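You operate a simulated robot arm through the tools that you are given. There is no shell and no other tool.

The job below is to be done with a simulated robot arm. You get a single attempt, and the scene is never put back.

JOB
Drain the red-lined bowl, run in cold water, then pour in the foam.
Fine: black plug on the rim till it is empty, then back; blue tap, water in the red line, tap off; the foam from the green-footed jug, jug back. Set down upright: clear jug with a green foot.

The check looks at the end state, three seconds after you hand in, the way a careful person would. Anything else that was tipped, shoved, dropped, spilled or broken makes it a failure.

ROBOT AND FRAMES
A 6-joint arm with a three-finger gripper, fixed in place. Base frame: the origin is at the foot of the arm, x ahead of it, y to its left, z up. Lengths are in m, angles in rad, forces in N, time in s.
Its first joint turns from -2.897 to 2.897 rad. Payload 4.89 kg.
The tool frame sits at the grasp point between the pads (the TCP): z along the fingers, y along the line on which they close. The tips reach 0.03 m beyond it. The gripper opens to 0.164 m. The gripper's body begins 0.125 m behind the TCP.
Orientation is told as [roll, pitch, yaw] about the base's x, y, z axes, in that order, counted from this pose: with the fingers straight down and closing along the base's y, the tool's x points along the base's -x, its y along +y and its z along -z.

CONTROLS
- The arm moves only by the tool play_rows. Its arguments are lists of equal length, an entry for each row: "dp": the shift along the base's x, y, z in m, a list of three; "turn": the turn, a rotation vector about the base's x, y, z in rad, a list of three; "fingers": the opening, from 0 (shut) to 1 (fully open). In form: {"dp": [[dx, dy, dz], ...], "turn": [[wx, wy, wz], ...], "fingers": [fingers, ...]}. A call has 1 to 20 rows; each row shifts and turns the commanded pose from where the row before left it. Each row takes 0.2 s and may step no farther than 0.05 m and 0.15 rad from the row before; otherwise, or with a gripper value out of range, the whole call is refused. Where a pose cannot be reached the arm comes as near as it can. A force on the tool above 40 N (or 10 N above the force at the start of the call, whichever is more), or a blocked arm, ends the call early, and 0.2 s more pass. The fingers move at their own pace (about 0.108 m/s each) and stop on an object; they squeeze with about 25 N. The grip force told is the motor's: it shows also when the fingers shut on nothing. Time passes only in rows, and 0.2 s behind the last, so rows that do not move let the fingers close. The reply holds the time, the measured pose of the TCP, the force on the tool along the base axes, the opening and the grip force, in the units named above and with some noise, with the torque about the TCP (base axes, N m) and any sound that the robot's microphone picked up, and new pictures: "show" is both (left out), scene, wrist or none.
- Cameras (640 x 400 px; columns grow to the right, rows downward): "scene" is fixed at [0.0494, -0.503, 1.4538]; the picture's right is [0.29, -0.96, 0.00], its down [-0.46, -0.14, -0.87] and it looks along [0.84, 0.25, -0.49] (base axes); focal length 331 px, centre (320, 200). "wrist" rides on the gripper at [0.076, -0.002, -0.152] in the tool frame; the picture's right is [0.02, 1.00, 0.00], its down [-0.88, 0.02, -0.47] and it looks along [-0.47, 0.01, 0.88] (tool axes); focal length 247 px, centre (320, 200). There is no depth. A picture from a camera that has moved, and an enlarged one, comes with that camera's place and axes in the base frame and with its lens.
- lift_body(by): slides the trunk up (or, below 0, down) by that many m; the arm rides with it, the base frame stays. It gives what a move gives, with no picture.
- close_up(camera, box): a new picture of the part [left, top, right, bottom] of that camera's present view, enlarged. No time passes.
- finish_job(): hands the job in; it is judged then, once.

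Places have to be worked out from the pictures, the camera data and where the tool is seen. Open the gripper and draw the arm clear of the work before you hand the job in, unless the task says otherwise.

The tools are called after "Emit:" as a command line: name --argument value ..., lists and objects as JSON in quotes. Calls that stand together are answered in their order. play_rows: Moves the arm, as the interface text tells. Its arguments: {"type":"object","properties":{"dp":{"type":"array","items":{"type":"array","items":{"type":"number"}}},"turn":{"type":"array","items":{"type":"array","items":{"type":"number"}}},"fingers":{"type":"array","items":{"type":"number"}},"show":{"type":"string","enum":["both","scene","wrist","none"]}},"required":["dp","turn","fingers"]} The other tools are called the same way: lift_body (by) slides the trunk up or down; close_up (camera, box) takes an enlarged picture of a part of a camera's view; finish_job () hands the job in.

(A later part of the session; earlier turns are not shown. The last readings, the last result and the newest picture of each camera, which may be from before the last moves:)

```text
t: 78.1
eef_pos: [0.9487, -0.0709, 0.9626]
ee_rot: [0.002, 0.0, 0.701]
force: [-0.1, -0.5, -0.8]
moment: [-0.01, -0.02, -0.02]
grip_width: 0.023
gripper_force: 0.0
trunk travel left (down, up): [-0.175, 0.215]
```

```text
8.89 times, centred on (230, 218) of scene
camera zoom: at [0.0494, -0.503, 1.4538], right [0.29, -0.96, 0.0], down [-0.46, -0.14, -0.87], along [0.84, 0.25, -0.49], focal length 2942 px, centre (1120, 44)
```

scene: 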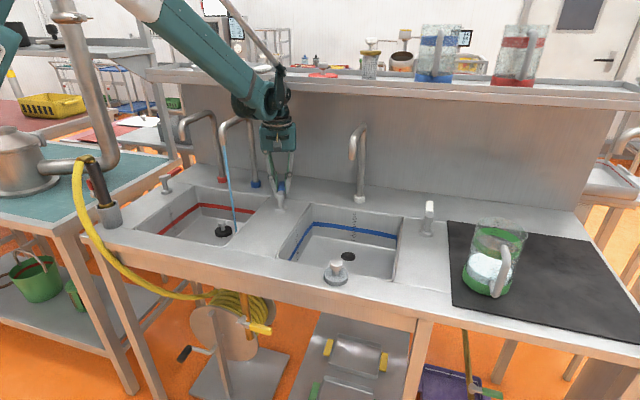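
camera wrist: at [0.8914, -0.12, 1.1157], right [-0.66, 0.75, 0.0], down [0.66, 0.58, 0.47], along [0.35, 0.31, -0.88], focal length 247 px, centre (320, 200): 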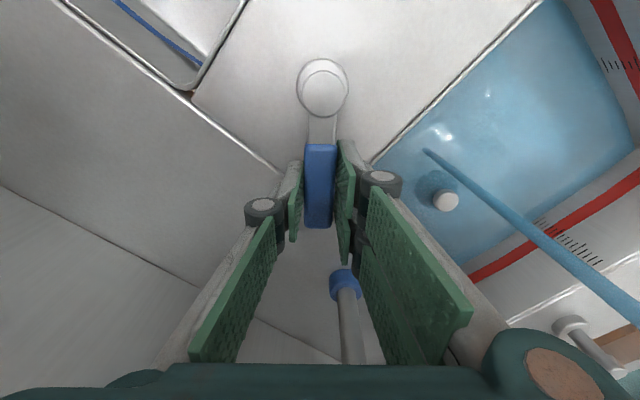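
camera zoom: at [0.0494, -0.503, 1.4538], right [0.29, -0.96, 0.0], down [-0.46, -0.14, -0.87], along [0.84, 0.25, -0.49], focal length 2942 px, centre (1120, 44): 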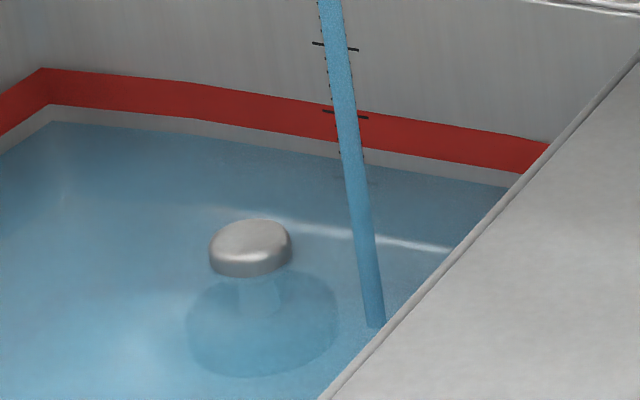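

Waterline row 121; band spans rows 104 (lower) to 68 (upper), rising 4 px/s. I'll run 3.6 s more and recheck before closing.

Emit:
play_rows --dp '[[0, 0, 0], [0, 0, 0], [0, 0, 0], [0, 0, 0], [0, 0, 0], [0, 0, 0], [0, 0, 0], [0, 0, 0], [0, 0, 0], [0, 0, 0], [0, 0, 0], [0, 0, 0], [0, 0, 0], [0, 0, 0], [0, 0, 0], [0, 0, 0], [0, 0, 0]]' --turn '[[0, 0, 0], [0, 0, 0], [0, 0, 0], [0, 0, 0], [0, 0, 0], [0, 0, 0], [0, 0, 0], [0, 0, 0], [0, 0, 0], [0, 0, 0], [0, 0, 0], [0, 0, 0], [0, 0, 0], [0, 0, 0], [0, 0, 0], [0, 0, 0], [0, 0, 0]]' --fingers '[0.14, 0.14, 0.14, 0.14, 0.14, 0.14, 0.14, 0.14, 0.14, 0.14, 0.14, 0.14, 0.14, 0.14, 0.14, 0.14, 0.14]' --show "none"

Emit:
close_up --camera "scene" --box '[200, 195, 260, 240]'

```text
t: 81.7
eef_pos: [0.9465, -0.0696, 0.9616]
ee_rot: [0.002, 0.0, 0.701]
force: [0.0, 0.4, 0.4]
moment: [0.03, 0.0, 0.02]
grip_width: 0.0231
gripper_force: 0.1
trunk travel left (down, up): [-0.175, 0.215]
```

```text
8.89 times, centred on (230, 218) of scene
camera zoom: at [0.0494, -0.503, 1.4538], right [0.29, -0.96, 0.0], down [-0.46, -0.14, -0.87], along [0.84, 0.25, -0.49], focal length 2942 px, centre (1120, 44)
```

zoom: 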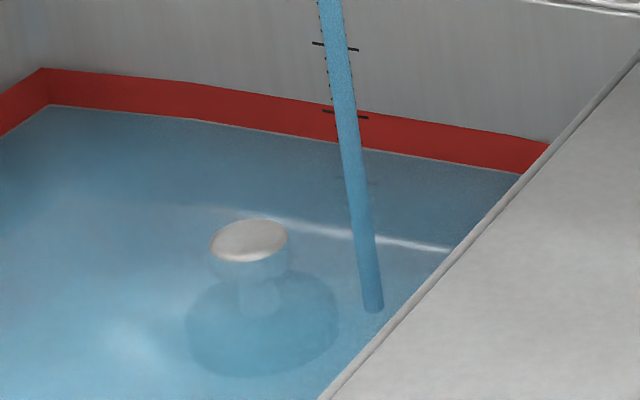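

Water has just reached the band's lower edge (row 105). I'll run 2 s more and then turn the lever back along its arc to closed in the same call.

Emit:
play_rows --dp '[[0, 0, 0], [0, 0, 0], [0, 0, 0], [0, 0, 0], [0, 0, 0], [0, 0, 0], [0, 0, 0], [0, 0, 0], [0, 0, 0], [0, 0, 0], [0.0051, -0.0059, 0], [0.0035, -0.0062, 0], [0.0028, -0.0065, 0], [0.0021, -0.007, 0], [0.0013, -0.0071, 0], [0.0004, -0.0072, 0], [0, 0, 0]]' --turn '[[0, 0, 0], [0, 0, 0], [0, 0, 0], [0, 0, 0], [0, 0, 0], [0, 0, 0], [0, 0, 0], [0, 0, 0], [0, 0, 0], [0, 0, 0], [0, 0, -0.118], [0, 0, -0.115], [0, 0, -0.115], [0, 0, -0.117], [0, 0, -0.116], [0, 0, -0.117], [0, 0, 0]]' --fingers '[0.14, 0.14, 0.14, 0.14, 0.14, 0.14, 0.14, 0.14, 0.14, 0.14, 0.14, 0.14, 0.14, 0.14, 0.14, 0.14, 0.14]'

Emit:
close_up --camera "scene" --box '[200, 195, 260, 240]'

Emit:
close_up --camera "wrist" --box '[200, 40, 440, 240]'

```text
t: 85.3
eef_pos: [0.9623, -0.108, 0.9644]
ee_rot: [0.002, 0.0, 0.0]
force: [-0.4, 0.5, -0.8]
moment: [0.01, 0.05, 0.02]
grip_width: 0.0235
gripper_force: 0.3
trunk travel left (down, up): [-0.175, 0.215]
camera wrist: at [0.8865, -0.1102, 1.1173], right [-0.02, 1.0, 0.0], down [0.88, 0.02, 0.47], along [0.47, 0.01, -0.88], focal length 247 px, centre (320, 200)
```

scene: 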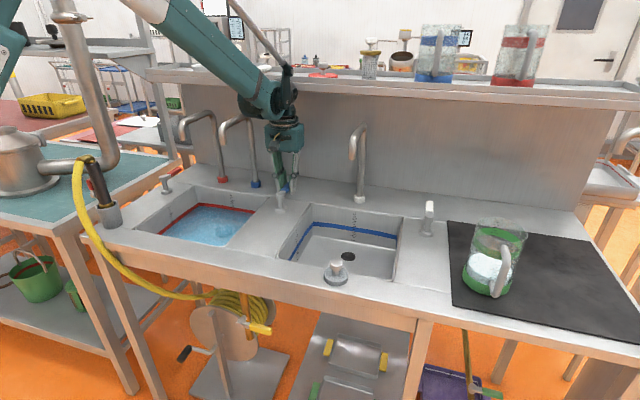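
wrist: 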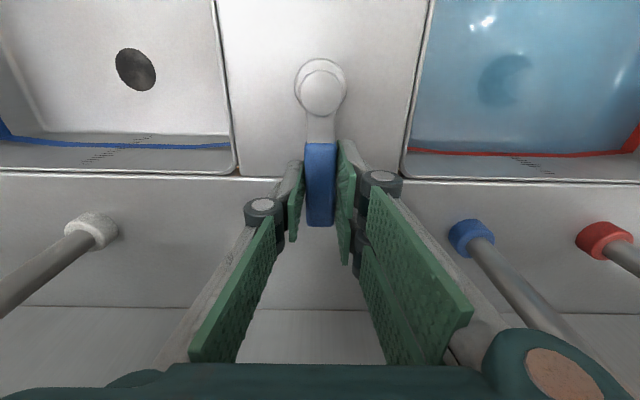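

```text
8.89 times, centred on (230, 218) of scene
camera zoom: at [0.0494, -0.503, 1.4538], right [0.29, -0.96, 0.0], down [-0.46, -0.14, -0.87], along [0.84, 0.25, -0.49], focal length 2942 px, centre (1120, 44)
```

zoom: 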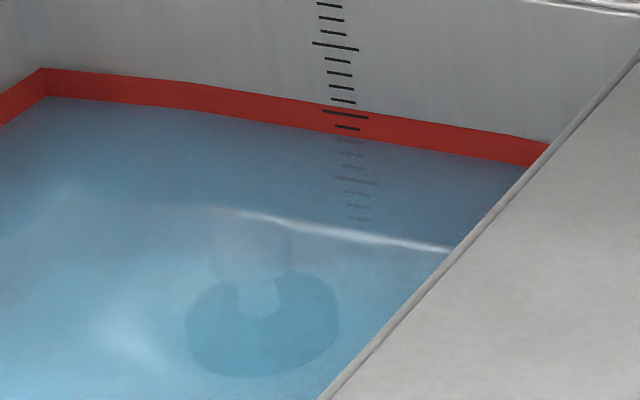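

```text
2.00 times, centred on (320, 140) of wrist
camera zoom: at [0.8865, -0.1102, 1.1173], right [-0.02, 1.0, 0.0], down [0.88, 0.02, 0.47], along [0.47, 0.01, -0.88], focal length 494 px, centre (320, 320)
```

zoom: 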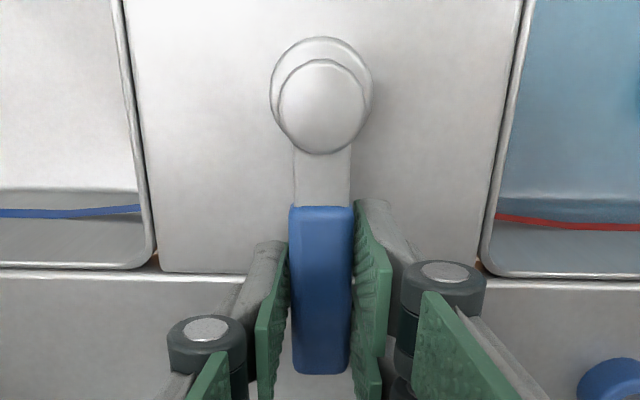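

The tap is off (no stream), level is in the lower quarter of the band. I'd like a few millimetres more margin, so I'll crack the lever to 0.35 rad for about 2 s and close it again.

Emit:
play_rows --dp '[[-0.0004, 0.0072, 0], [-0.0013, 0.0071, 0], [-0.0021, 0.007, 0], [0, 0, 0], [0, 0, 0], [0, 0, 0], [0, 0, 0], [0, 0, 0], [0, 0, 0], [0, 0, 0], [0, 0, 0], [0, 0, 0], [0.0021, -0.007, 0], [0.0013, -0.0071, 0], [0.0004, -0.0077, 0], [0, 0, 0]]' --turn '[[0, 0, 0.117], [0, 0, 0.116], [0, 0, 0.117], [0, 0, 0], [0, 0, 0], [0, 0, 0], [0, 0, 0], [0, 0, 0], [0, 0, 0], [0, 0, 0], [0, 0, 0], [0, 0, 0], [0, 0, -0.117], [0, 0, -0.116], [0, 0, -0.117], [0, 0, 0]]' --fingers '[0.14, 0.14, 0.14, 0.14, 0.14, 0.14, 0.14, 0.14, 0.14, 0.14, 0.14, 0.14, 0.14, 0.14, 0.14, 0.14]'

Emit:
close_up --camera "scene" --box '[200, 195, 260, 240]'

Emit:
close_up --camera "wrist" --box '[200, 40, 440, 240]'

Emit:
close_up --camera "scene" --box '[150, 100, 330, 255]'

```text
t: 88.7
eef_pos: [0.963, -0.1087, 0.9646]
ee_rot: [0.002, -0.001, 0.001]
force: [-0.2, 1.5, -0.4]
moment: [0.0, 0.02, 0.04]
grip_width: 0.0235
gripper_force: 1.0
trunk travel left (down, up): [-0.175, 0.215]
camera wrist: at [0.8867, -0.1089, 1.1175], right [-0.02, 1.0, 0.0], down [0.88, 0.02, 0.48], along [0.47, 0.01, -0.88], focal length 247 px, centre (320, 200)
```

scene: 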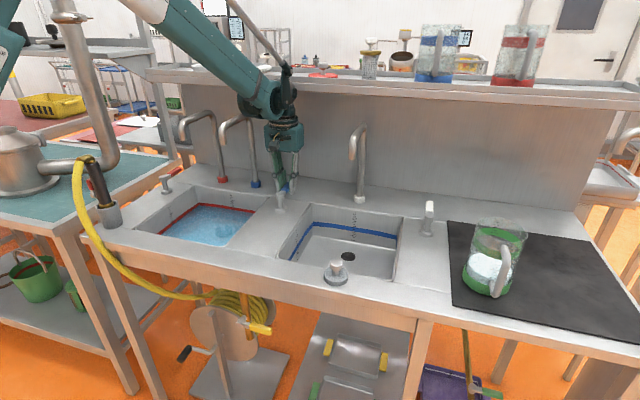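
wrist: 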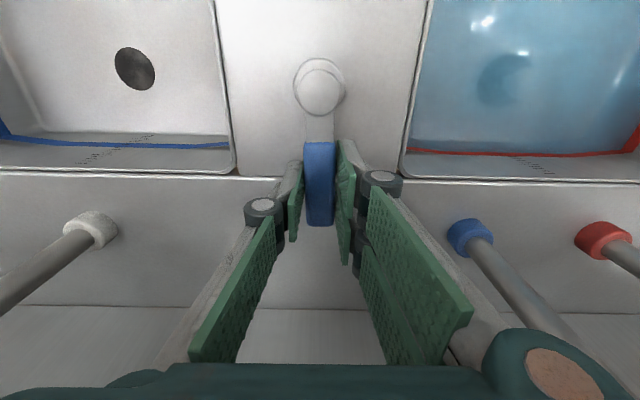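

```text
8.89 times, centred on (230, 218) of scene
camera zoom: at [0.0494, -0.503, 1.4538], right [0.29, -0.96, 0.0], down [-0.46, -0.14, -0.87], along [0.84, 0.25, -0.49], focal length 2942 px, centre (1120, 44)
```

zoom: 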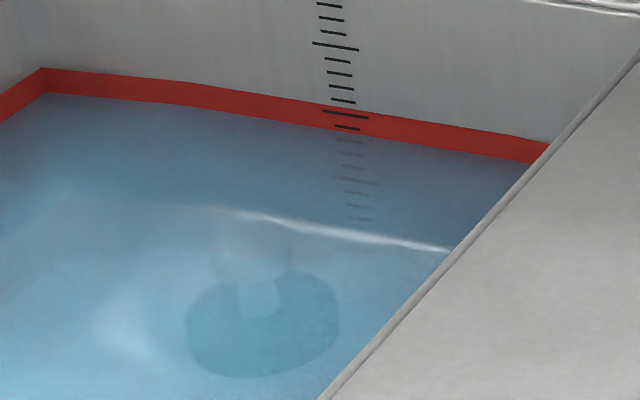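

```text
2.00 times, centred on (320, 140) of wrist
camera zoom: at [0.8867, -0.1089, 1.1175], right [-0.02, 1.0, 0.0], down [0.88, 0.02, 0.48], along [0.47, 0.01, -0.88], focal length 494 px, centre (320, 320)
```

zoom: 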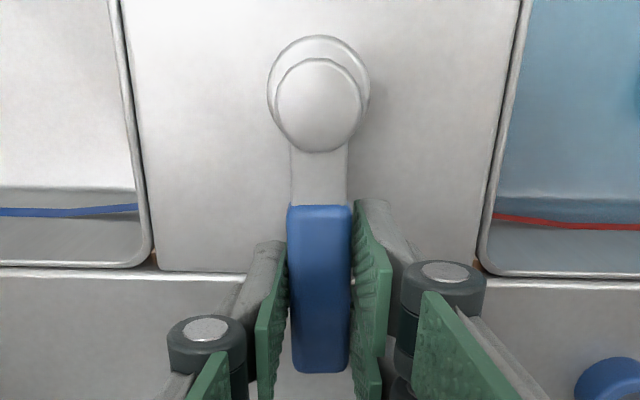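

```text
2.58 times, centred on (240, 178) of scene
camera zoom: at [0.0494, -0.503, 1.4538], right [0.29, -0.96, 0.0], down [-0.46, -0.14, -0.87], along [0.84, 0.25, -0.49], focal length 854 px, centre (526, 258)
```

zoom: 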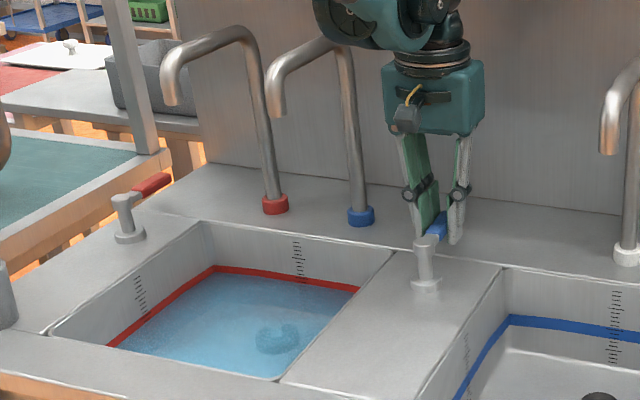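

The tap is off with the handle pressed against its stop, and the level is about 30 % up the red band. Now I release the handle, rise, and draw back before heading for the jug.

Emit:
play_rows --dp '[[0, 0, 0], [0, 0, 0], [0, 0, 0.03], [0, 0, 0.04], [-0.03, 0, 0.03], [-0.045, 0, 0.02], [-0.045, 0, 0], [-0.045, 0, 0], [-0.045, 0, 0], [-0.045, 0, 0]]' --turn '[[0, 0, 0], [0, 0, 0], [0, 0, 0], [0, 0, 0], [0, 0, 0], [0, 0, 0], [0, 0, 0], [0, 0, 0], [0, 0, 0], [0, 0, 0]]' --fingers '[0.3, 0.5, 0.5, 0.5, 0.5, 0.5, 0.6, 0.6, 0.6, 0.6]'

Emit:
close_up --camera "scene" --box '[150, 100, 330, 255]'

Emit:
close_up --camera "scene" --box '[200, 195, 260, 240]'

Emit:
close_up --camera "scene" --box '[440, 200, 560, 310]'

```text
t: 89.8
eef_pos: [0.9614, -0.111, 1.0243]
ee_rot: [0.002, 0.004, 0.0]
force: [0.9, -7.4, -32.5]
moment: [1.39, 1.51, -0.36]
grip_width: 0.082
gripper_force: 0.0
trunk travel left (down, up): [-0.175, 0.215]
stopped in row 5: the force on the tool passed its limit at 287 N (the readings are from after the stop); the commanded pose is now the measured one
camera wrist: at [0.8859, -0.1126, 1.1767], right [-0.02, 1.0, 0.0], down [0.88, 0.02, 0.47], along [0.47, 0.01, -0.88], focal length 247 px, centre (320, 200)
```

scene: 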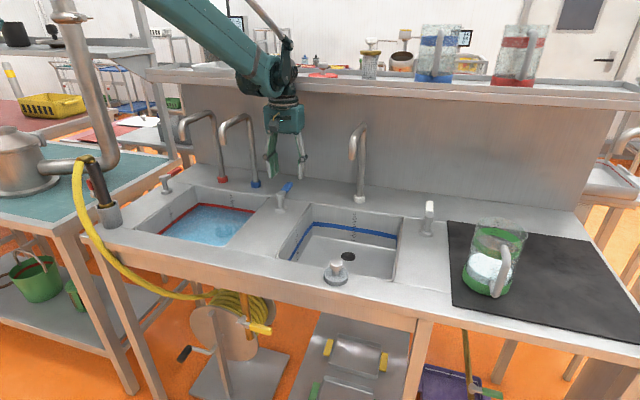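
wrist: 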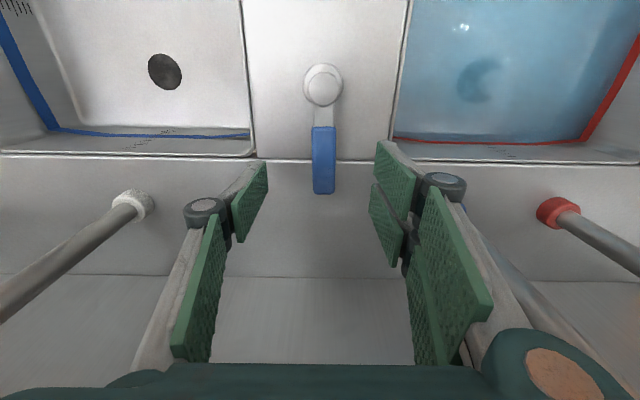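

```text
2.58 times, centred on (240, 178) of scene
camera zoom: at [0.0494, -0.503, 1.4538], right [0.29, -0.96, 0.0], down [-0.46, -0.14, -0.87], along [0.84, 0.25, -0.49], focal length 854 px, centre (526, 258)
```

zoom: 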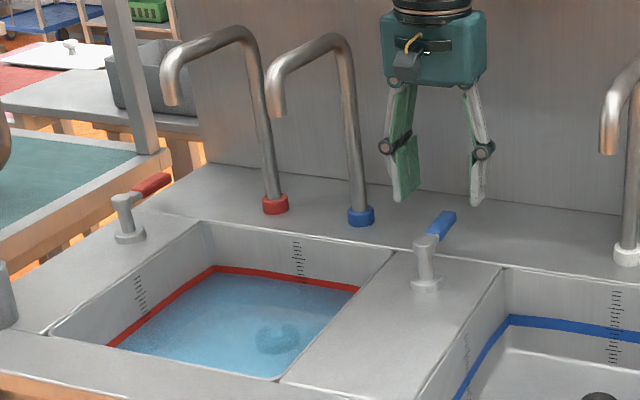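

```text
8.89 times, centred on (230, 218) of scene
camera zoom: at [0.0494, -0.503, 1.4538], right [0.29, -0.96, 0.0], down [-0.46, -0.14, -0.87], along [0.84, 0.25, -0.49], focal length 2942 px, centre (1120, 44)
```

zoom: 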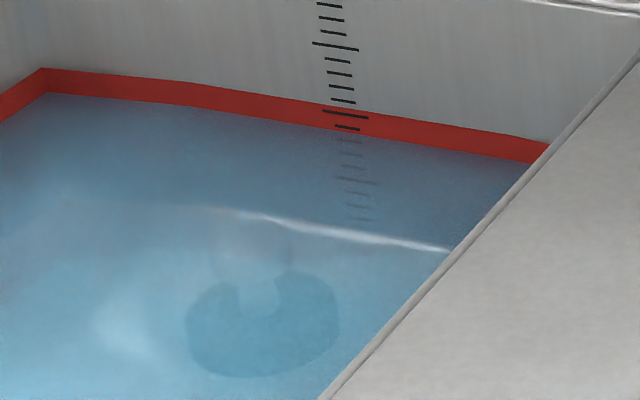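

```text
3.64 times, centred on (500, 255) of scene
camera zoom: at [0.0494, -0.503, 1.4538], right [0.29, -0.96, 0.0], down [-0.46, -0.14, -0.87], along [0.84, 0.25, -0.49], focal length 1203 px, centre (-334, 0)
```

zoom: 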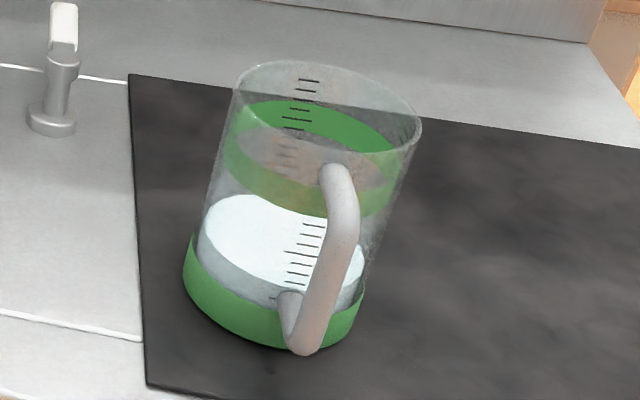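

A force spike stopped the withdrawal at z≈1.024 (row 5), though the fingers are clear of the lever and nothing looks displaced. I'll hold one row without moving to read whether there is a sustained contact.

Emit:
play_rows --dp '[[0, 0, 0]]' --turn '[[0, 0, 0]]' --fingers '[0.5]' --show "scene"

Emit:
close_up --camera "scene" --box '[180, 0, 420, 160]'

```text
t: 90.3
eef_pos: [0.9606, -0.112, 1.0223]
ee_rot: [0.001, 0.004, 0.0]
force: [3.5, -3.5, -17.9]
moment: [0.47, 1.49, -0.22]
grip_width: 0.0821
gripper_force: 0.0
trunk travel left (down, up): [-0.175, 0.215]
stopped in row 1: the force on the tool passed its limit at 43 N (the readings are from after the stop); the commanded pose is now the measured one
```

scene: 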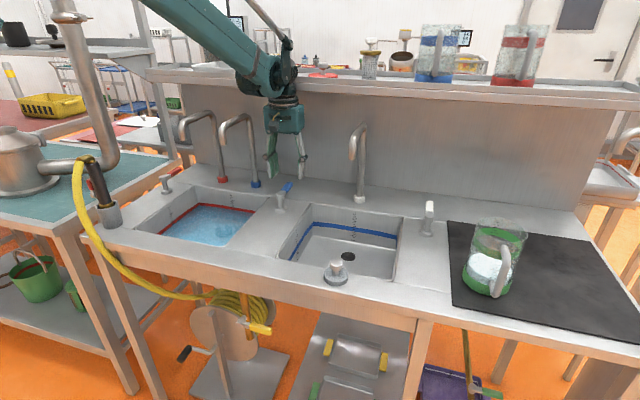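

```text
2.50 times, centred on (300, 80) of scene
camera zoom: at [0.0494, -0.503, 1.4538], right [0.29, -0.96, 0.0], down [-0.46, -0.14, -0.87], along [0.84, 0.25, -0.49], focal length 827 px, centre (370, 500)
```

zoom: 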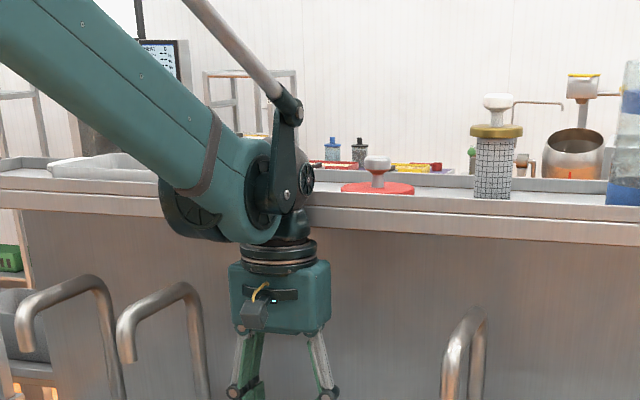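

There is a sustained light contact: the wrist ring is against the shelf edge above the taps. I'll ease down 15 mm first, then draw straight back toward the base.

Emit:
play_rows --dp '[[0, 0, -0.008], [-0.004, 0, -0.007], [-0.015, 0, 0], [-0.03, 0, 0], [-0.04, 0, 0], [-0.04, 0, 0]]' --turn '[[0, 0, 0], [0, 0, 0], [0, 0, 0], [0, 0, 0], [0, 0, 0], [0, 0, 0]]' --fingers '[0.5, 0.5, 0.5, 0.5, 0.5, 0.5]' --show "scene"

```text
t: 91.7
eef_pos: [0.8293, -0.1109, 1.0068]
ee_rot: [0.003, 0.003, 0.0]
force: [0.9, 0.0, -1.1]
moment: [-0.02, 0.23, -0.01]
grip_width: 0.0818
gripper_force: 0.1
trunk travel left (down, up): [-0.175, 0.215]
```

scene: 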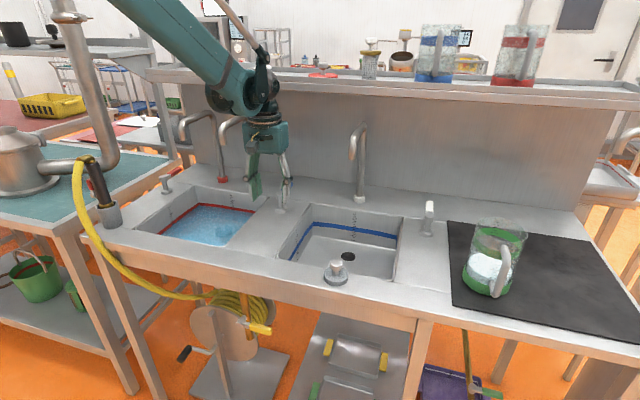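

Free now, and the shelf items are unmoved. I'll draw back further and travel across at a safe height to a viewpoint facing the jug, tilting the tool forward on the way.

Emit:
play_rows --dp '[[-0.045, 0, 0.02], [-0.045, 0, 0.02], [-0.045, 0, 0.02], [-0.045, 0, 0.02], [-0.0077, -0.045, 0.0025], [-0.0077, -0.045, 0.0025], [-0.0077, -0.045, 0.0025], [-0.0077, -0.045, 0.0025], [-0.0077, -0.045, 0.0025], [-0.0077, -0.045, 0.0025], [-0.0077, -0.045, 0.0025], [-0.0077, -0.045, 0.0025], [-0.0077, -0.045, 0.0025], [-0.0077, -0.045, 0.0025], [-0.0077, -0.045, 0.0025], [-0.0077, -0.045, 0.0025], [-0.0077, -0.045, 0.0025]]' --turn '[[0, 0, 0], [0, 0, 0], [0, 0, 0], [0, 0, 0], [0, -0.054, 0], [0, -0.054, 0], [0, -0.054, 0], [0, -0.054, 0], [0, -0.054, 0], [0, -0.054, 0], [0, -0.054, 0], [0, -0.054, 0], [0, -0.054, 0], [0, -0.054, 0], [0, -0.054, 0], [0, -0.054, 0], [0, -0.054, 0]]' --fingers '[0.6, 0.7, 0.8, 0.9, 1, 1, 1, 1, 1, 1, 1, 1, 1, 1, 1, 1, 1]'

Emit:
close_up --camera "wrist" --box '[180, 80, 480, 300]'

Emit:
close_up --camera "scene" --box '[200, 195, 260, 240]'

```text
t: 95.3
eef_pos: [0.5473, -0.696, 1.1221]
ee_rot: [0.001, -0.699, 0.003]
force: [0.5, 1.7, 0.2]
moment: [-0.21, 0.11, -0.18]
grip_width: 0.1638
gripper_force: 0.2
trunk travel left (down, up): [-0.175, 0.215]
camera wrist: at [0.3926, -0.698, 1.191], right [-0.02, 1.0, -0.01], down [0.37, 0.02, 0.93], along [0.93, 0.01, -0.37], focal length 247 px, centre (320, 200)
```

scene: 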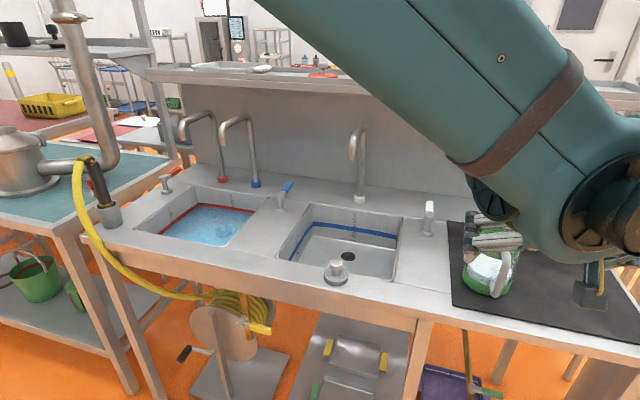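
wrist: 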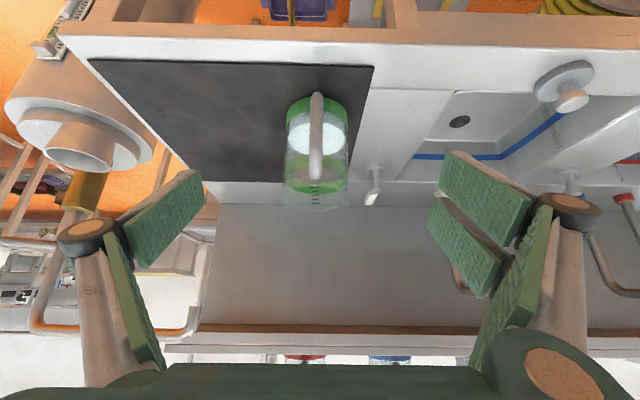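

```text
1.82 times, centred on (330, 190) of wrist
camera zoom: at [0.3926, -0.698, 1.191], right [-0.02, 1.0, -0.01], down [0.37, 0.02, 0.93], along [0.93, 0.01, -0.37], focal length 449 px, centre (302, 218)
```

zoom: 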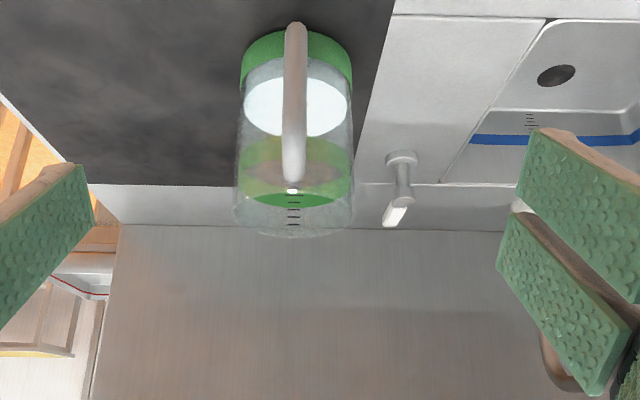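

```text
8.89 times, centred on (230, 218) of scene
camera zoom: at [0.0494, -0.503, 1.4538], right [0.29, -0.96, 0.0], down [-0.46, -0.14, -0.87], along [0.84, 0.25, -0.49], focal length 2942 px, centre (1120, 44)
```

zoom: 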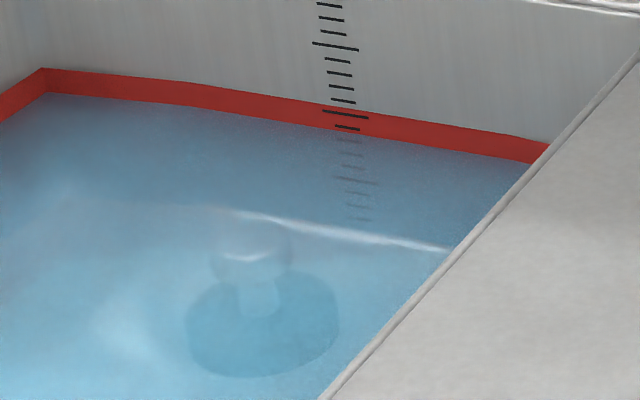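

Water level is steady. The wrist view shows the jug with its handle straight toward −x: axis ≈(0.759, −0.7005), diameter ≈0.11 m, z 0.888–1.042. I'll tilt to 1.2 rad (nearly horizontal) and go to a pre-grasp in front of it at mid-height.

Emit:
play_rows --dp '[[0.0106, -0.0009, -0.03], [0.0106, -0.0009, -0.03], [0.0106, -0.0009, -0.03], [0.0106, -0.0009, -0.03], [0.0106, -0.0009, -0.032]]' --turn '[[0, -0.1, 0], [0, -0.1, 0], [0, -0.1, 0], [0, -0.1, 0], [0, -0.1, 0]]' --fingers '[1, 1, 1, 1, 1]'

Emit:
close_up --camera "wrist" --box '[180, 60, 480, 280]'

Emit:
close_up --camera "scene" --box '[420, 180, 600, 310]'

```text
t: 96.5
eef_pos: [0.6051, -0.6995, 0.9705]
ee_rot: [-0.001, -1.201, 0.003]
force: [-1.6, 1.3, 1.0]
moment: [-0.1, 0.11, -0.18]
grip_width: 0.164
gripper_force: 0.0
trunk travel left (down, up): [-0.175, 0.215]
camera wrist: at [0.4353, -0.6999, 0.9555], right [-0.01, 1.0, -0.02], down [-0.12, 0.02, 0.99], along [0.99, 0.01, 0.12], focal length 247 px, centre (320, 200)
```

scene: 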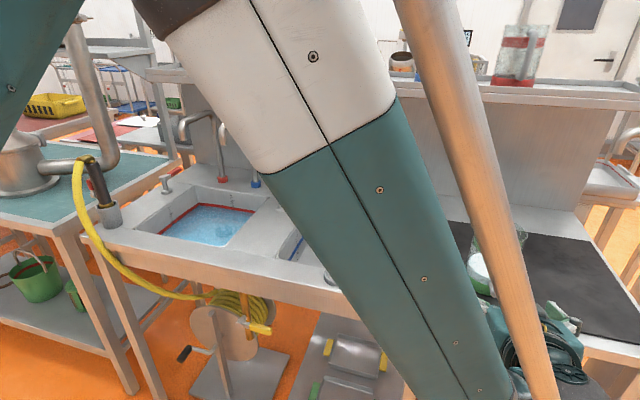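
wrist: 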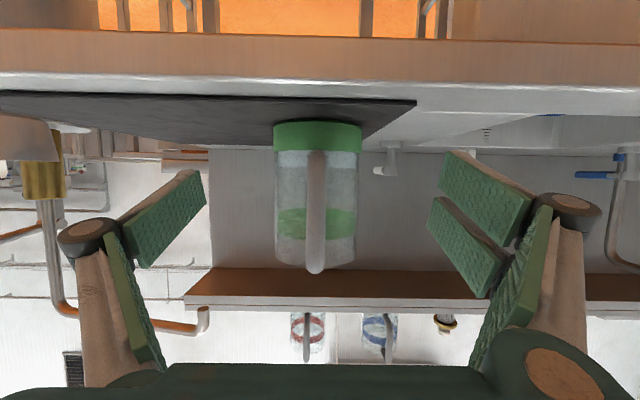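

```text
1.82 times, centred on (330, 170) of wrist
camera zoom: at [0.4353, -0.6999, 0.9555], right [-0.01, 1.0, -0.02], down [-0.12, 0.02, 0.99], along [0.99, 0.01, 0.12], focal length 449 px, centre (302, 254)
```

zoom: 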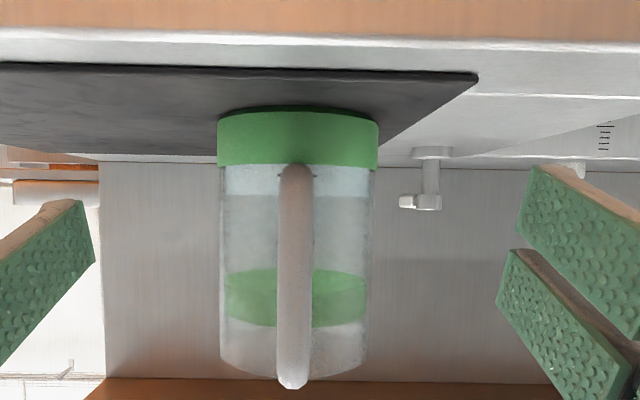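

```text
3.08 times, centred on (510, 245) of scene
camera zoom: at [0.0494, -0.503, 1.4538], right [0.29, -0.96, 0.0], down [-0.46, -0.14, -0.87], along [0.84, 0.25, -0.49], focal length 1018 px, centre (-265, 62)
```

zoom: 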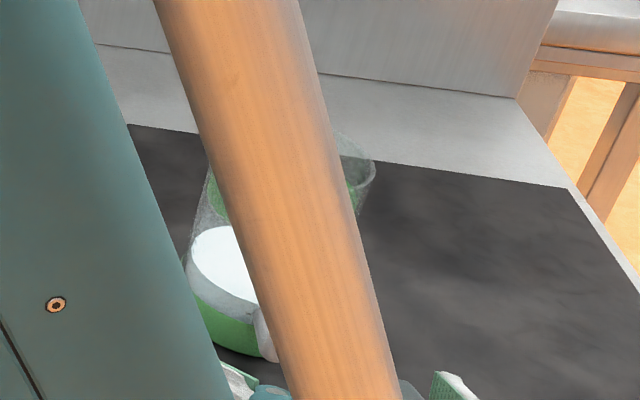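

The jug is centred within 2–3 mm, handle between the fingers. I'll advance straight along +x until the fingers straddle the body, stopping short of letting the palm reach the handle.

Emit:
play_rows --dp '[[0.03, -0.0005, -0.001], [0.03, -0.0005, -0.001], [0.03, -0.0005, -0.001], [0.026, -0.0005, -0.001], [0.02, -0.0005, 0]]' --turn '[[0, 0, 0], [0, 0, 0], [0, 0, 0], [0, 0, 0], [0, 0, 0]]' --fingers '[1, 1, 1, 1, 1]'

Emit:
close_up --camera "wrist" --box '[100, 40, 540, 380]'

Emit:
close_up --camera "scene" --box '[420, 180, 600, 310]'

```text
t: 97.7
eef_pos: [0.7386, -0.7033, 0.9662]
ee_rot: [0.001, -1.198, -0.001]
force: [-7.3, 0.6, 4.4]
moment: [-0.03, -0.03, 0.02]
grip_width: 0.1642
gripper_force: 0.0
trunk travel left (down, up): [-0.175, 0.215]
camera wrist: at [0.5705, -0.7049, 0.9499], right [-0.01, 1.0, -0.02], down [-0.12, 0.02, 0.99], along [0.99, 0.01, 0.12], focal length 247 px, centre (320, 200)
```

scene: 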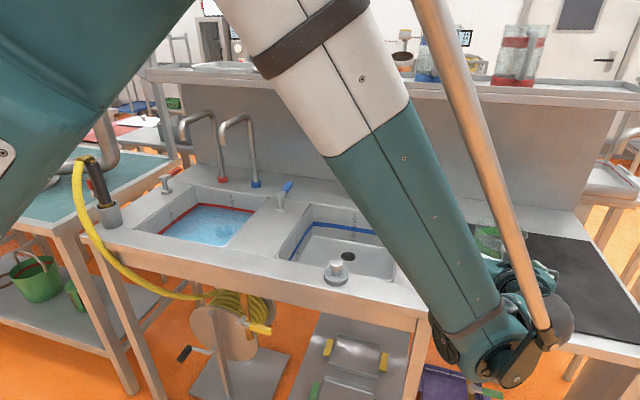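
wrist: 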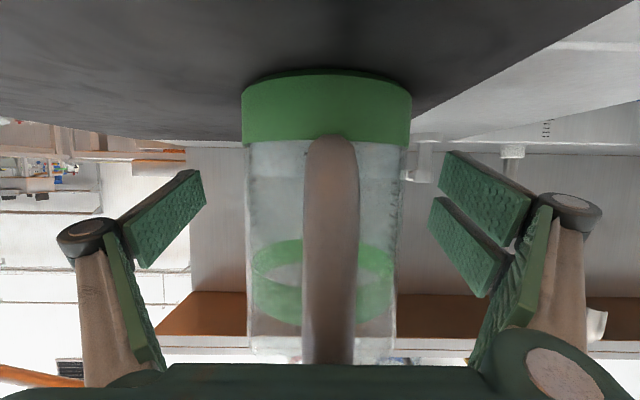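

```text
1.18 times, centred on (320, 210) of wrist
camera zoom: at [0.5705, -0.7049, 0.9499], right [-0.01, 1.0, -0.02], down [-0.12, 0.02, 0.99], along [0.99, 0.01, 0.12], focal length 291 px, centre (320, 188)
```

zoom: 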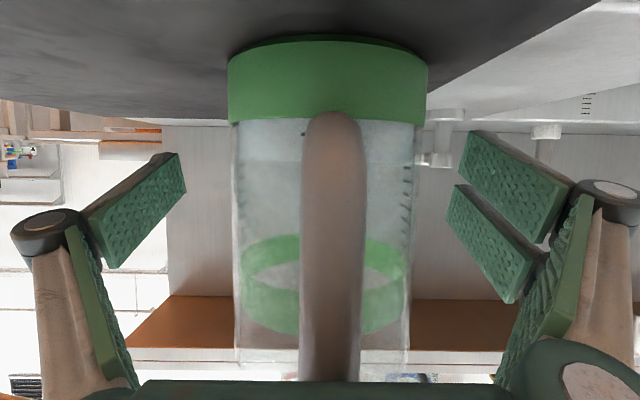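

```text
3.08 times, centred on (510, 245) of scene
camera zoom: at [0.0494, -0.503, 1.4538], right [0.29, -0.96, 0.0], down [-0.46, -0.14, -0.87], along [0.84, 0.25, -0.49], focal length 1018 px, centre (-265, 62)
```

zoom: 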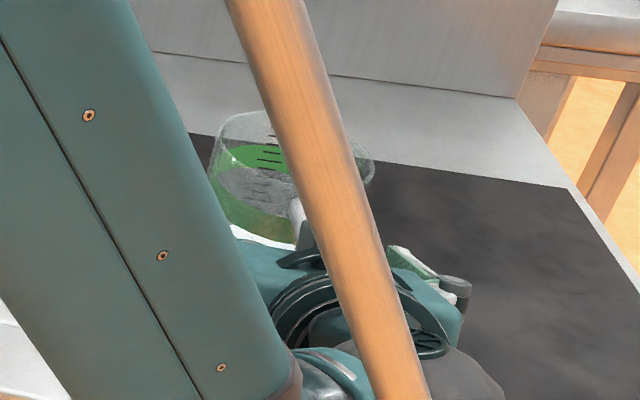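

There's a 7 N push along the tool axis: the palm is just touching the handle. I'll back off 2 cm, level the tool to 1.4 rad so the palm clears the handle top, and come forward again.

Emit:
play_rows --dp '[[-0.02, 0, 0.004], [0, 0.001, 0.004], [0, 0, 0], [0.012, 0, 0], [0.01, 0, 0]]' --turn '[[0, 0, 0], [0, -0.1, 0], [0, -0.1, 0], [0, 0, 0], [0, 0, 0]]' --fingers '[1, 1, 1, 1, 1]'

Emit:
close_up --camera "wrist" --box '[100, 40, 540, 380]'

Emit:
close_up --camera "scene" --box '[420, 180, 600, 310]'

```text
t: 98.9
eef_pos: [0.7422, -0.7014, 0.9739]
ee_rot: [0.004, -1.398, -0.003]
force: [-0.1, 0.3, 0.3]
moment: [0.01, -0.02, 0.1]
grip_width: 0.1643
gripper_force: 0.0
trunk travel left (down, up): [-0.175, 0.215]
camera wrist: at [0.5798, -0.703, 0.926], right [-0.01, 1.0, -0.02], down [-0.32, 0.02, 0.95], along [0.95, 0.01, 0.32], focal length 247 px, centre (320, 200)
```

scene: 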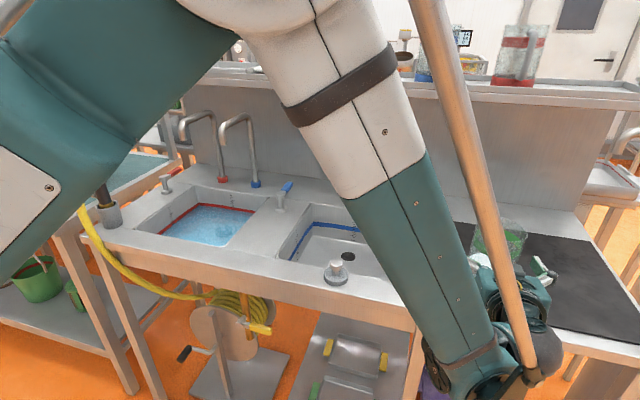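
wrist: 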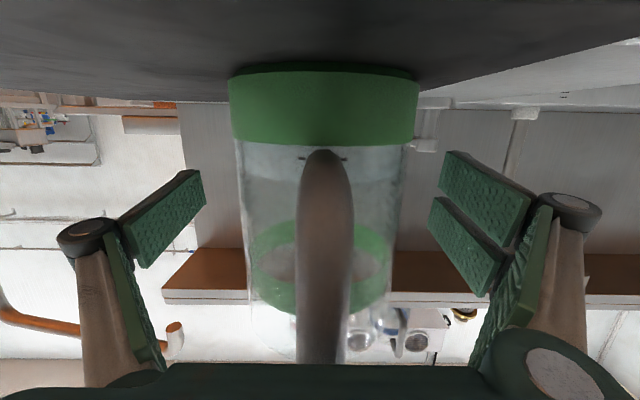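

```text
1.18 times, centred on (320, 210) of wrist
camera zoom: at [0.5798, -0.703, 0.926], right [-0.01, 1.0, -0.02], down [-0.32, 0.02, 0.95], along [0.95, 0.01, 0.32], focal length 291 px, centre (320, 188)
```

zoom: 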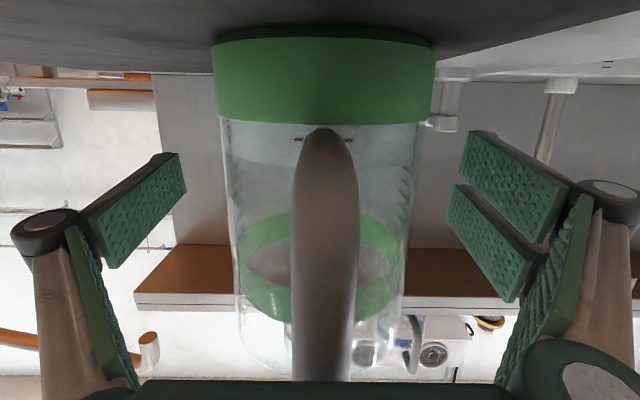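

```text
3.08 times, centred on (510, 245) of scene
camera zoom: at [0.0494, -0.503, 1.4538], right [0.29, -0.96, 0.0], down [-0.46, -0.14, -0.87], along [0.84, 0.25, -0.49], focal length 1018 px, centre (-265, 62)
```

zoom: 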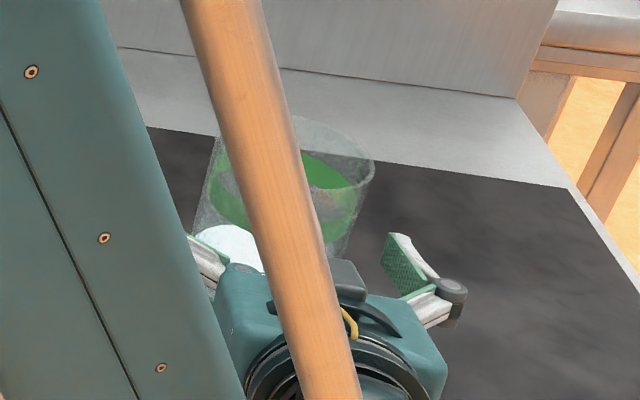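

No contact now; the jug is centred between the pads with its axis within their reach. Closing on the body.

Emit:
play_rows --dp '[[0, 0, 0], [0, 0, 0], [0, 0, 0], [0, 0, 0], [0, 0, 0]]' --turn '[[0, 0, 0], [0, 0, 0], [0, 0, 0], [0, 0, 0], [0, 0, 0]]' --fingers '[0.8, 0.65, 0.5, 0.3, 0.2]'

Emit:
close_up --camera "wrist" --box '[100, 40, 540, 380]'

```text
t: 100.1
eef_pos: [0.7423, -0.7021, 0.9738]
ee_rot: [0.003, -1.399, -0.001]
force: [1.3, 0.9, 1.3]
moment: [0.09, -0.05, -0.02]
grip_width: 0.0978
gripper_force: 25.4
trunk travel left (down, up): [-0.175, 0.215]
camera wrist: at [0.5799, -0.7026, 0.9261], right [-0.01, 1.0, -0.02], down [-0.31, 0.02, 0.95], along [0.95, 0.01, 0.31], focal length 247 px, centre (320, 200)
```

scene: 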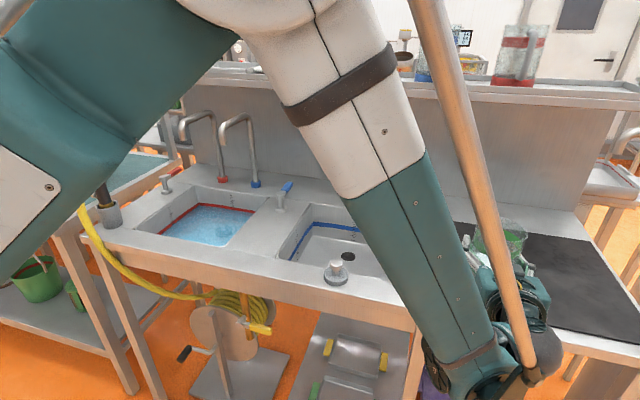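
wrist: 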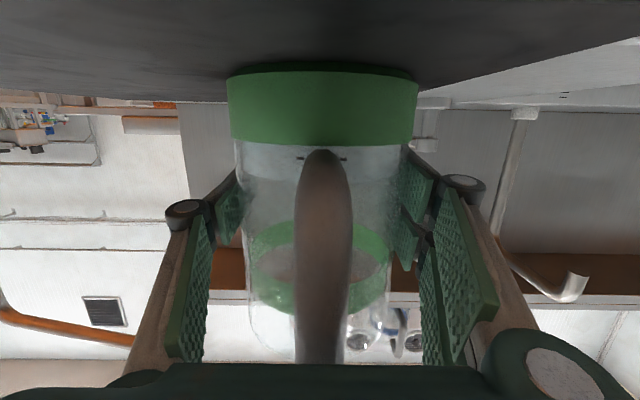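

```text
1.18 times, centred on (320, 210) of wrist
camera zoom: at [0.5799, -0.7026, 0.9261], right [-0.01, 1.0, -0.02], down [-0.31, 0.02, 0.95], along [0.95, 0.01, 0.31], focal length 291 px, centre (320, 188)
```

zoom: 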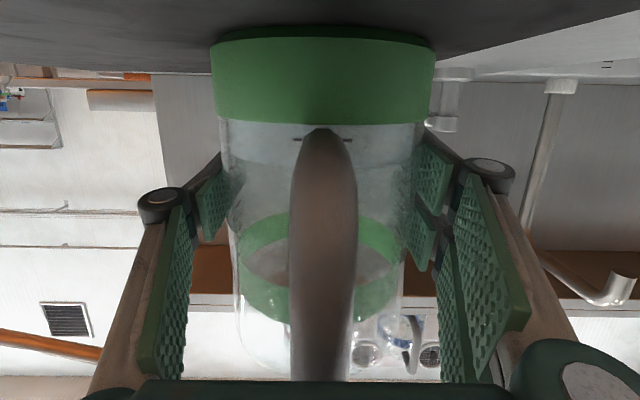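

The jug is held: 98 mm at 25 N. Lifting slowly and checking the load.

Emit:
play_rows --dp '[[0, 0, 0.004], [0, 0, 0.008], [0, 0, 0.01], [0, 0, 0.01]]' --turn '[[0, 0, 0], [0, 0, 0], [0, 0, 0], [0, 0, 0]]' --fingers '[0, 0, 0, 0]'

Emit:
close_up --camera "wrist" --box '[100, 40, 540, 380]'

Emit:
close_up --camera "scene" --box '[420, 180, 600, 310]'

```text
t: 101.1
eef_pos: [0.7418, -0.7031, 1.0057]
ee_rot: [0.002, -1.398, -0.002]
force: [0.2, -0.7, -4.2]
moment: [0.05, -0.17, 0.02]
grip_width: 0.0976
gripper_force: 25.3
trunk travel left (down, up): [-0.175, 0.215]
camera wrist: at [0.5798, -0.7037, 0.958], right [-0.01, 1.0, -0.02], down [-0.31, 0.02, 0.95], along [0.95, 0.01, 0.31], focal length 247 px, centre (320, 200)
```

scene: 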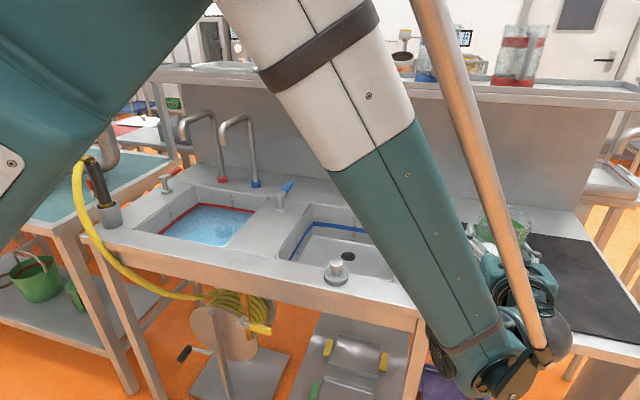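
wrist: 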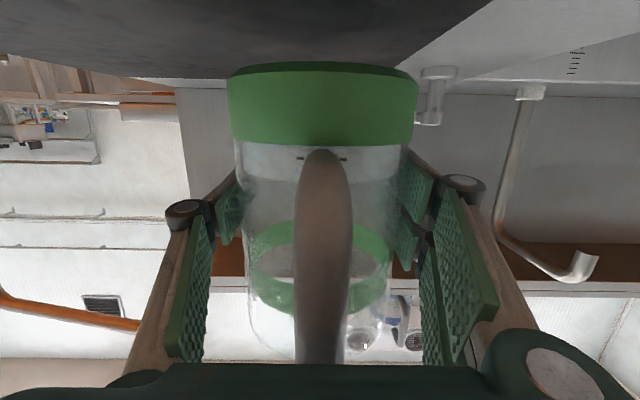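

```text
1.18 times, centred on (320, 210) of wrist
camera zoom: at [0.5798, -0.7037, 0.958], right [-0.01, 1.0, -0.02], down [-0.31, 0.02, 0.95], along [0.95, 0.01, 0.31], focal length 291 px, centre (320, 188)
```

zoom: 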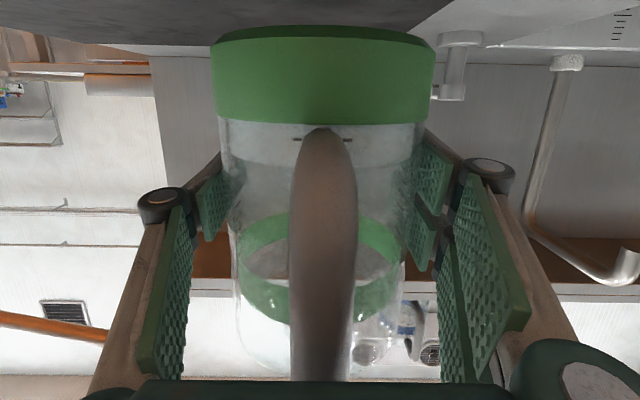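

```text
3.08 times, centred on (510, 245) of scene
camera zoom: at [0.0494, -0.503, 1.4538], right [0.29, -0.96, 0.0], down [-0.46, -0.14, -0.87], along [0.84, 0.25, -0.49], focal length 1018 px, centre (-265, 62)
```

zoom: 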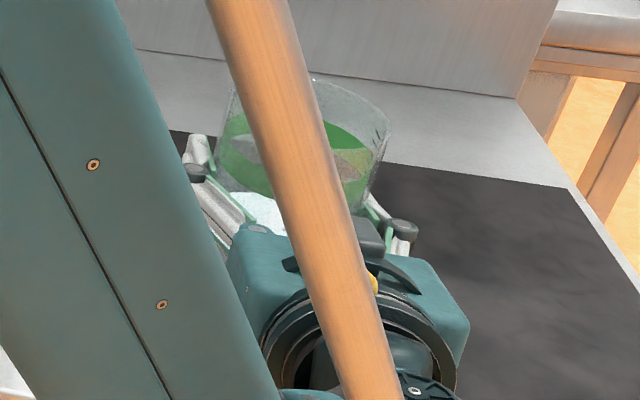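

The jug is lifted: load 4.2 N, no slip. I'll raise it to carry height and move across toward the red bowl in front of the spouts, in stages.

Emit:
play_rows --dp '[[0, 0, 0.03], [0, 0, 0.03], [0, 0, 0.03], [0, 0.02, 0], [0, 0.04, 0], [0, 0.04, 0], [0, 0.04, 0], [0, 0.04, 0], [0, 0.04, 0], [0, 0.04, 0], [0, 0.03, 0]]' --turn '[[0, 0, 0], [0, 0, 0], [0, 0, 0], [0, 0, 0], [0, 0, 0], [0, 0, 0], [0, 0, 0], [0, 0, 0], [0, 0, 0], [0, 0, 0], [0, 0, 0]]' --fingers '[0, 0, 0, 0, 0, 0, 0, 0, 0, 0, 0]'

```text
t: 103.5
eef_pos: [0.7409, -0.4127, 1.0937]
ee_rot: [0.004, -1.399, -0.004]
force: [0.0, -0.9, -4.8]
moment: [0.04, -0.17, 0.09]
grip_width: 0.0975
gripper_force: 25.0
trunk travel left (down, up): [-0.175, 0.215]
camera wrist: at [0.5781, -0.4132, 1.0457], right [-0.01, 1.0, -0.02], down [-0.31, 0.02, 0.95], along [0.95, 0.01, 0.31], focal length 247 px, centre (320, 200)
```

scene: 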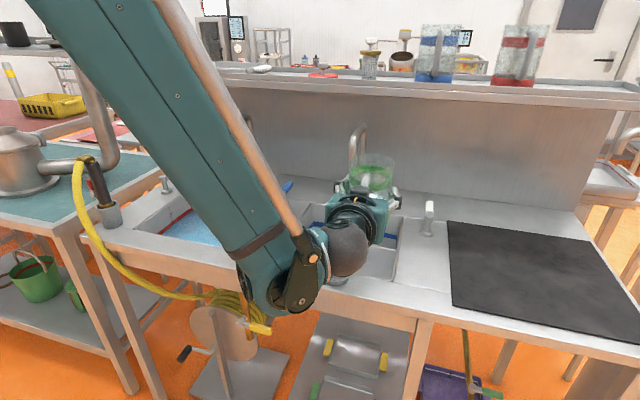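
wrist: 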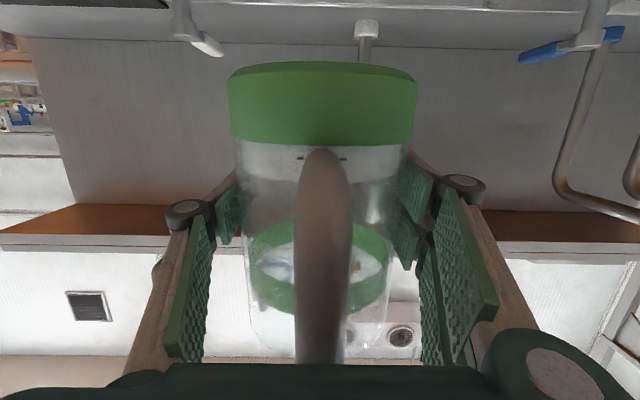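

Carry is stable and clear of the white spout. Continuing across to y≈0.06, in front of the blue spout.

Emit:
play_rows --dp '[[0, 0.03, 0], [0, 0.04, 0], [0, 0.04, 0], [0, 0.04, 0], [0, 0.04, 0], [0, 0.04, 0], [0, 0.04, 0], [0, 0.04, 0], [0, 0.04, 0], [0, 0.04, 0], [0, 0.04, 0], [0, 0.04, 0]]' --turn '[[0, 0, 0], [0, 0, 0], [0, 0, 0], [0, 0, 0], [0, 0, 0], [0, 0, 0], [0, 0, 0], [0, 0, 0], [0, 0, 0], [0, 0, 0], [0, 0, 0], [0, 0, 0]]' --fingers '[0, 0, 0, 0, 0, 0, 0, 0, 0, 0, 0, 0]'

Emit:
close_up --camera "scene" --box '[100, 120, 340, 290]'

```text
t: 106.1
eef_pos: [0.7434, 0.0573, 1.1006]
ee_rot: [0.041, -1.394, -0.037]
force: [1.1, -3.6, -3.4]
moment: [0.01, -0.06, 0.32]
grip_width: 0.0978
gripper_force: 25.0
out of reach, approached as far as the arm can: row 8
trunk travel left (down, up): [-0.175, 0.215]
camera wrist: at [0.5812, 0.0557, 1.0538], right [-0.01, 1.0, -0.01], down [-0.31, 0.01, 0.95], along [0.95, 0.01, 0.31], focal length 247 px, centre (320, 200)
```

scene: 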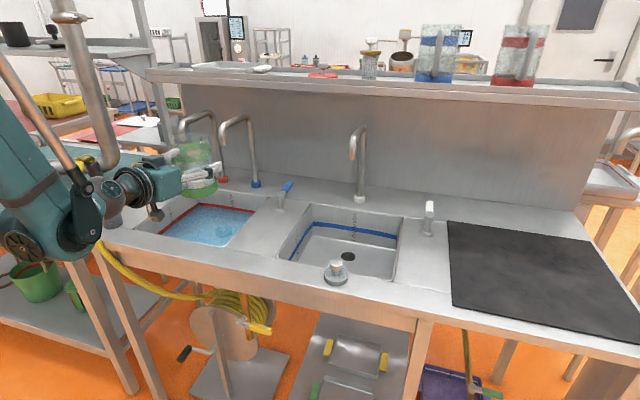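
wrist: 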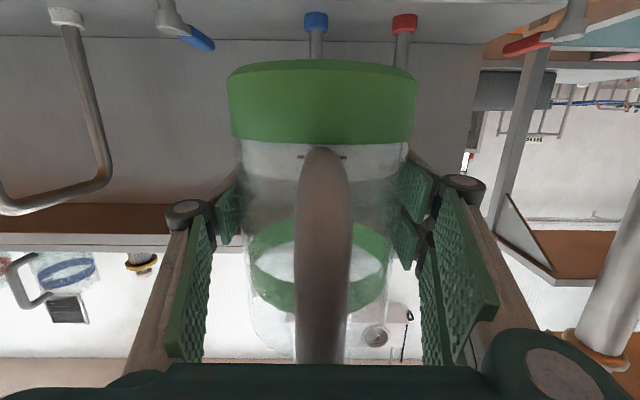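

```text
2.35 times, centred on (220, 205) of scene
camera zoom: at [0.0494, -0.503, 1.4538], right [0.29, -0.96, 0.0], down [-0.46, -0.14, -0.87], along [0.84, 0.25, -0.49], focal length 779 px, centre (555, 188)
```

zoom: 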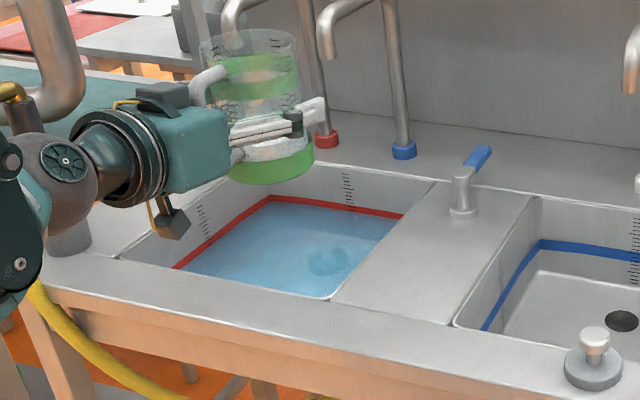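

The jug is in front of the spouts over the bowl's front. One row reported a reach limit, so I'll hold to see the settled pose, then move forward and lower a little.

Emit:
play_rows --dp '[[0, 0, 0], [0, 0, 0]]' --turn '[[0, 0, 0], [0, 0, 0]]' --fingers '[0, 0]' --show "none"

```text
t: 106.7
eef_pos: [0.7444, 0.0569, 1.1024]
ee_rot: [-0.001, -1.395, 0.001]
force: [0.1, 0.6, -5.0]
moment: [-0.02, -0.14, -0.06]
grip_width: 0.0976
gripper_force: 25.3
trunk travel left (down, up): [-0.175, 0.215]
```

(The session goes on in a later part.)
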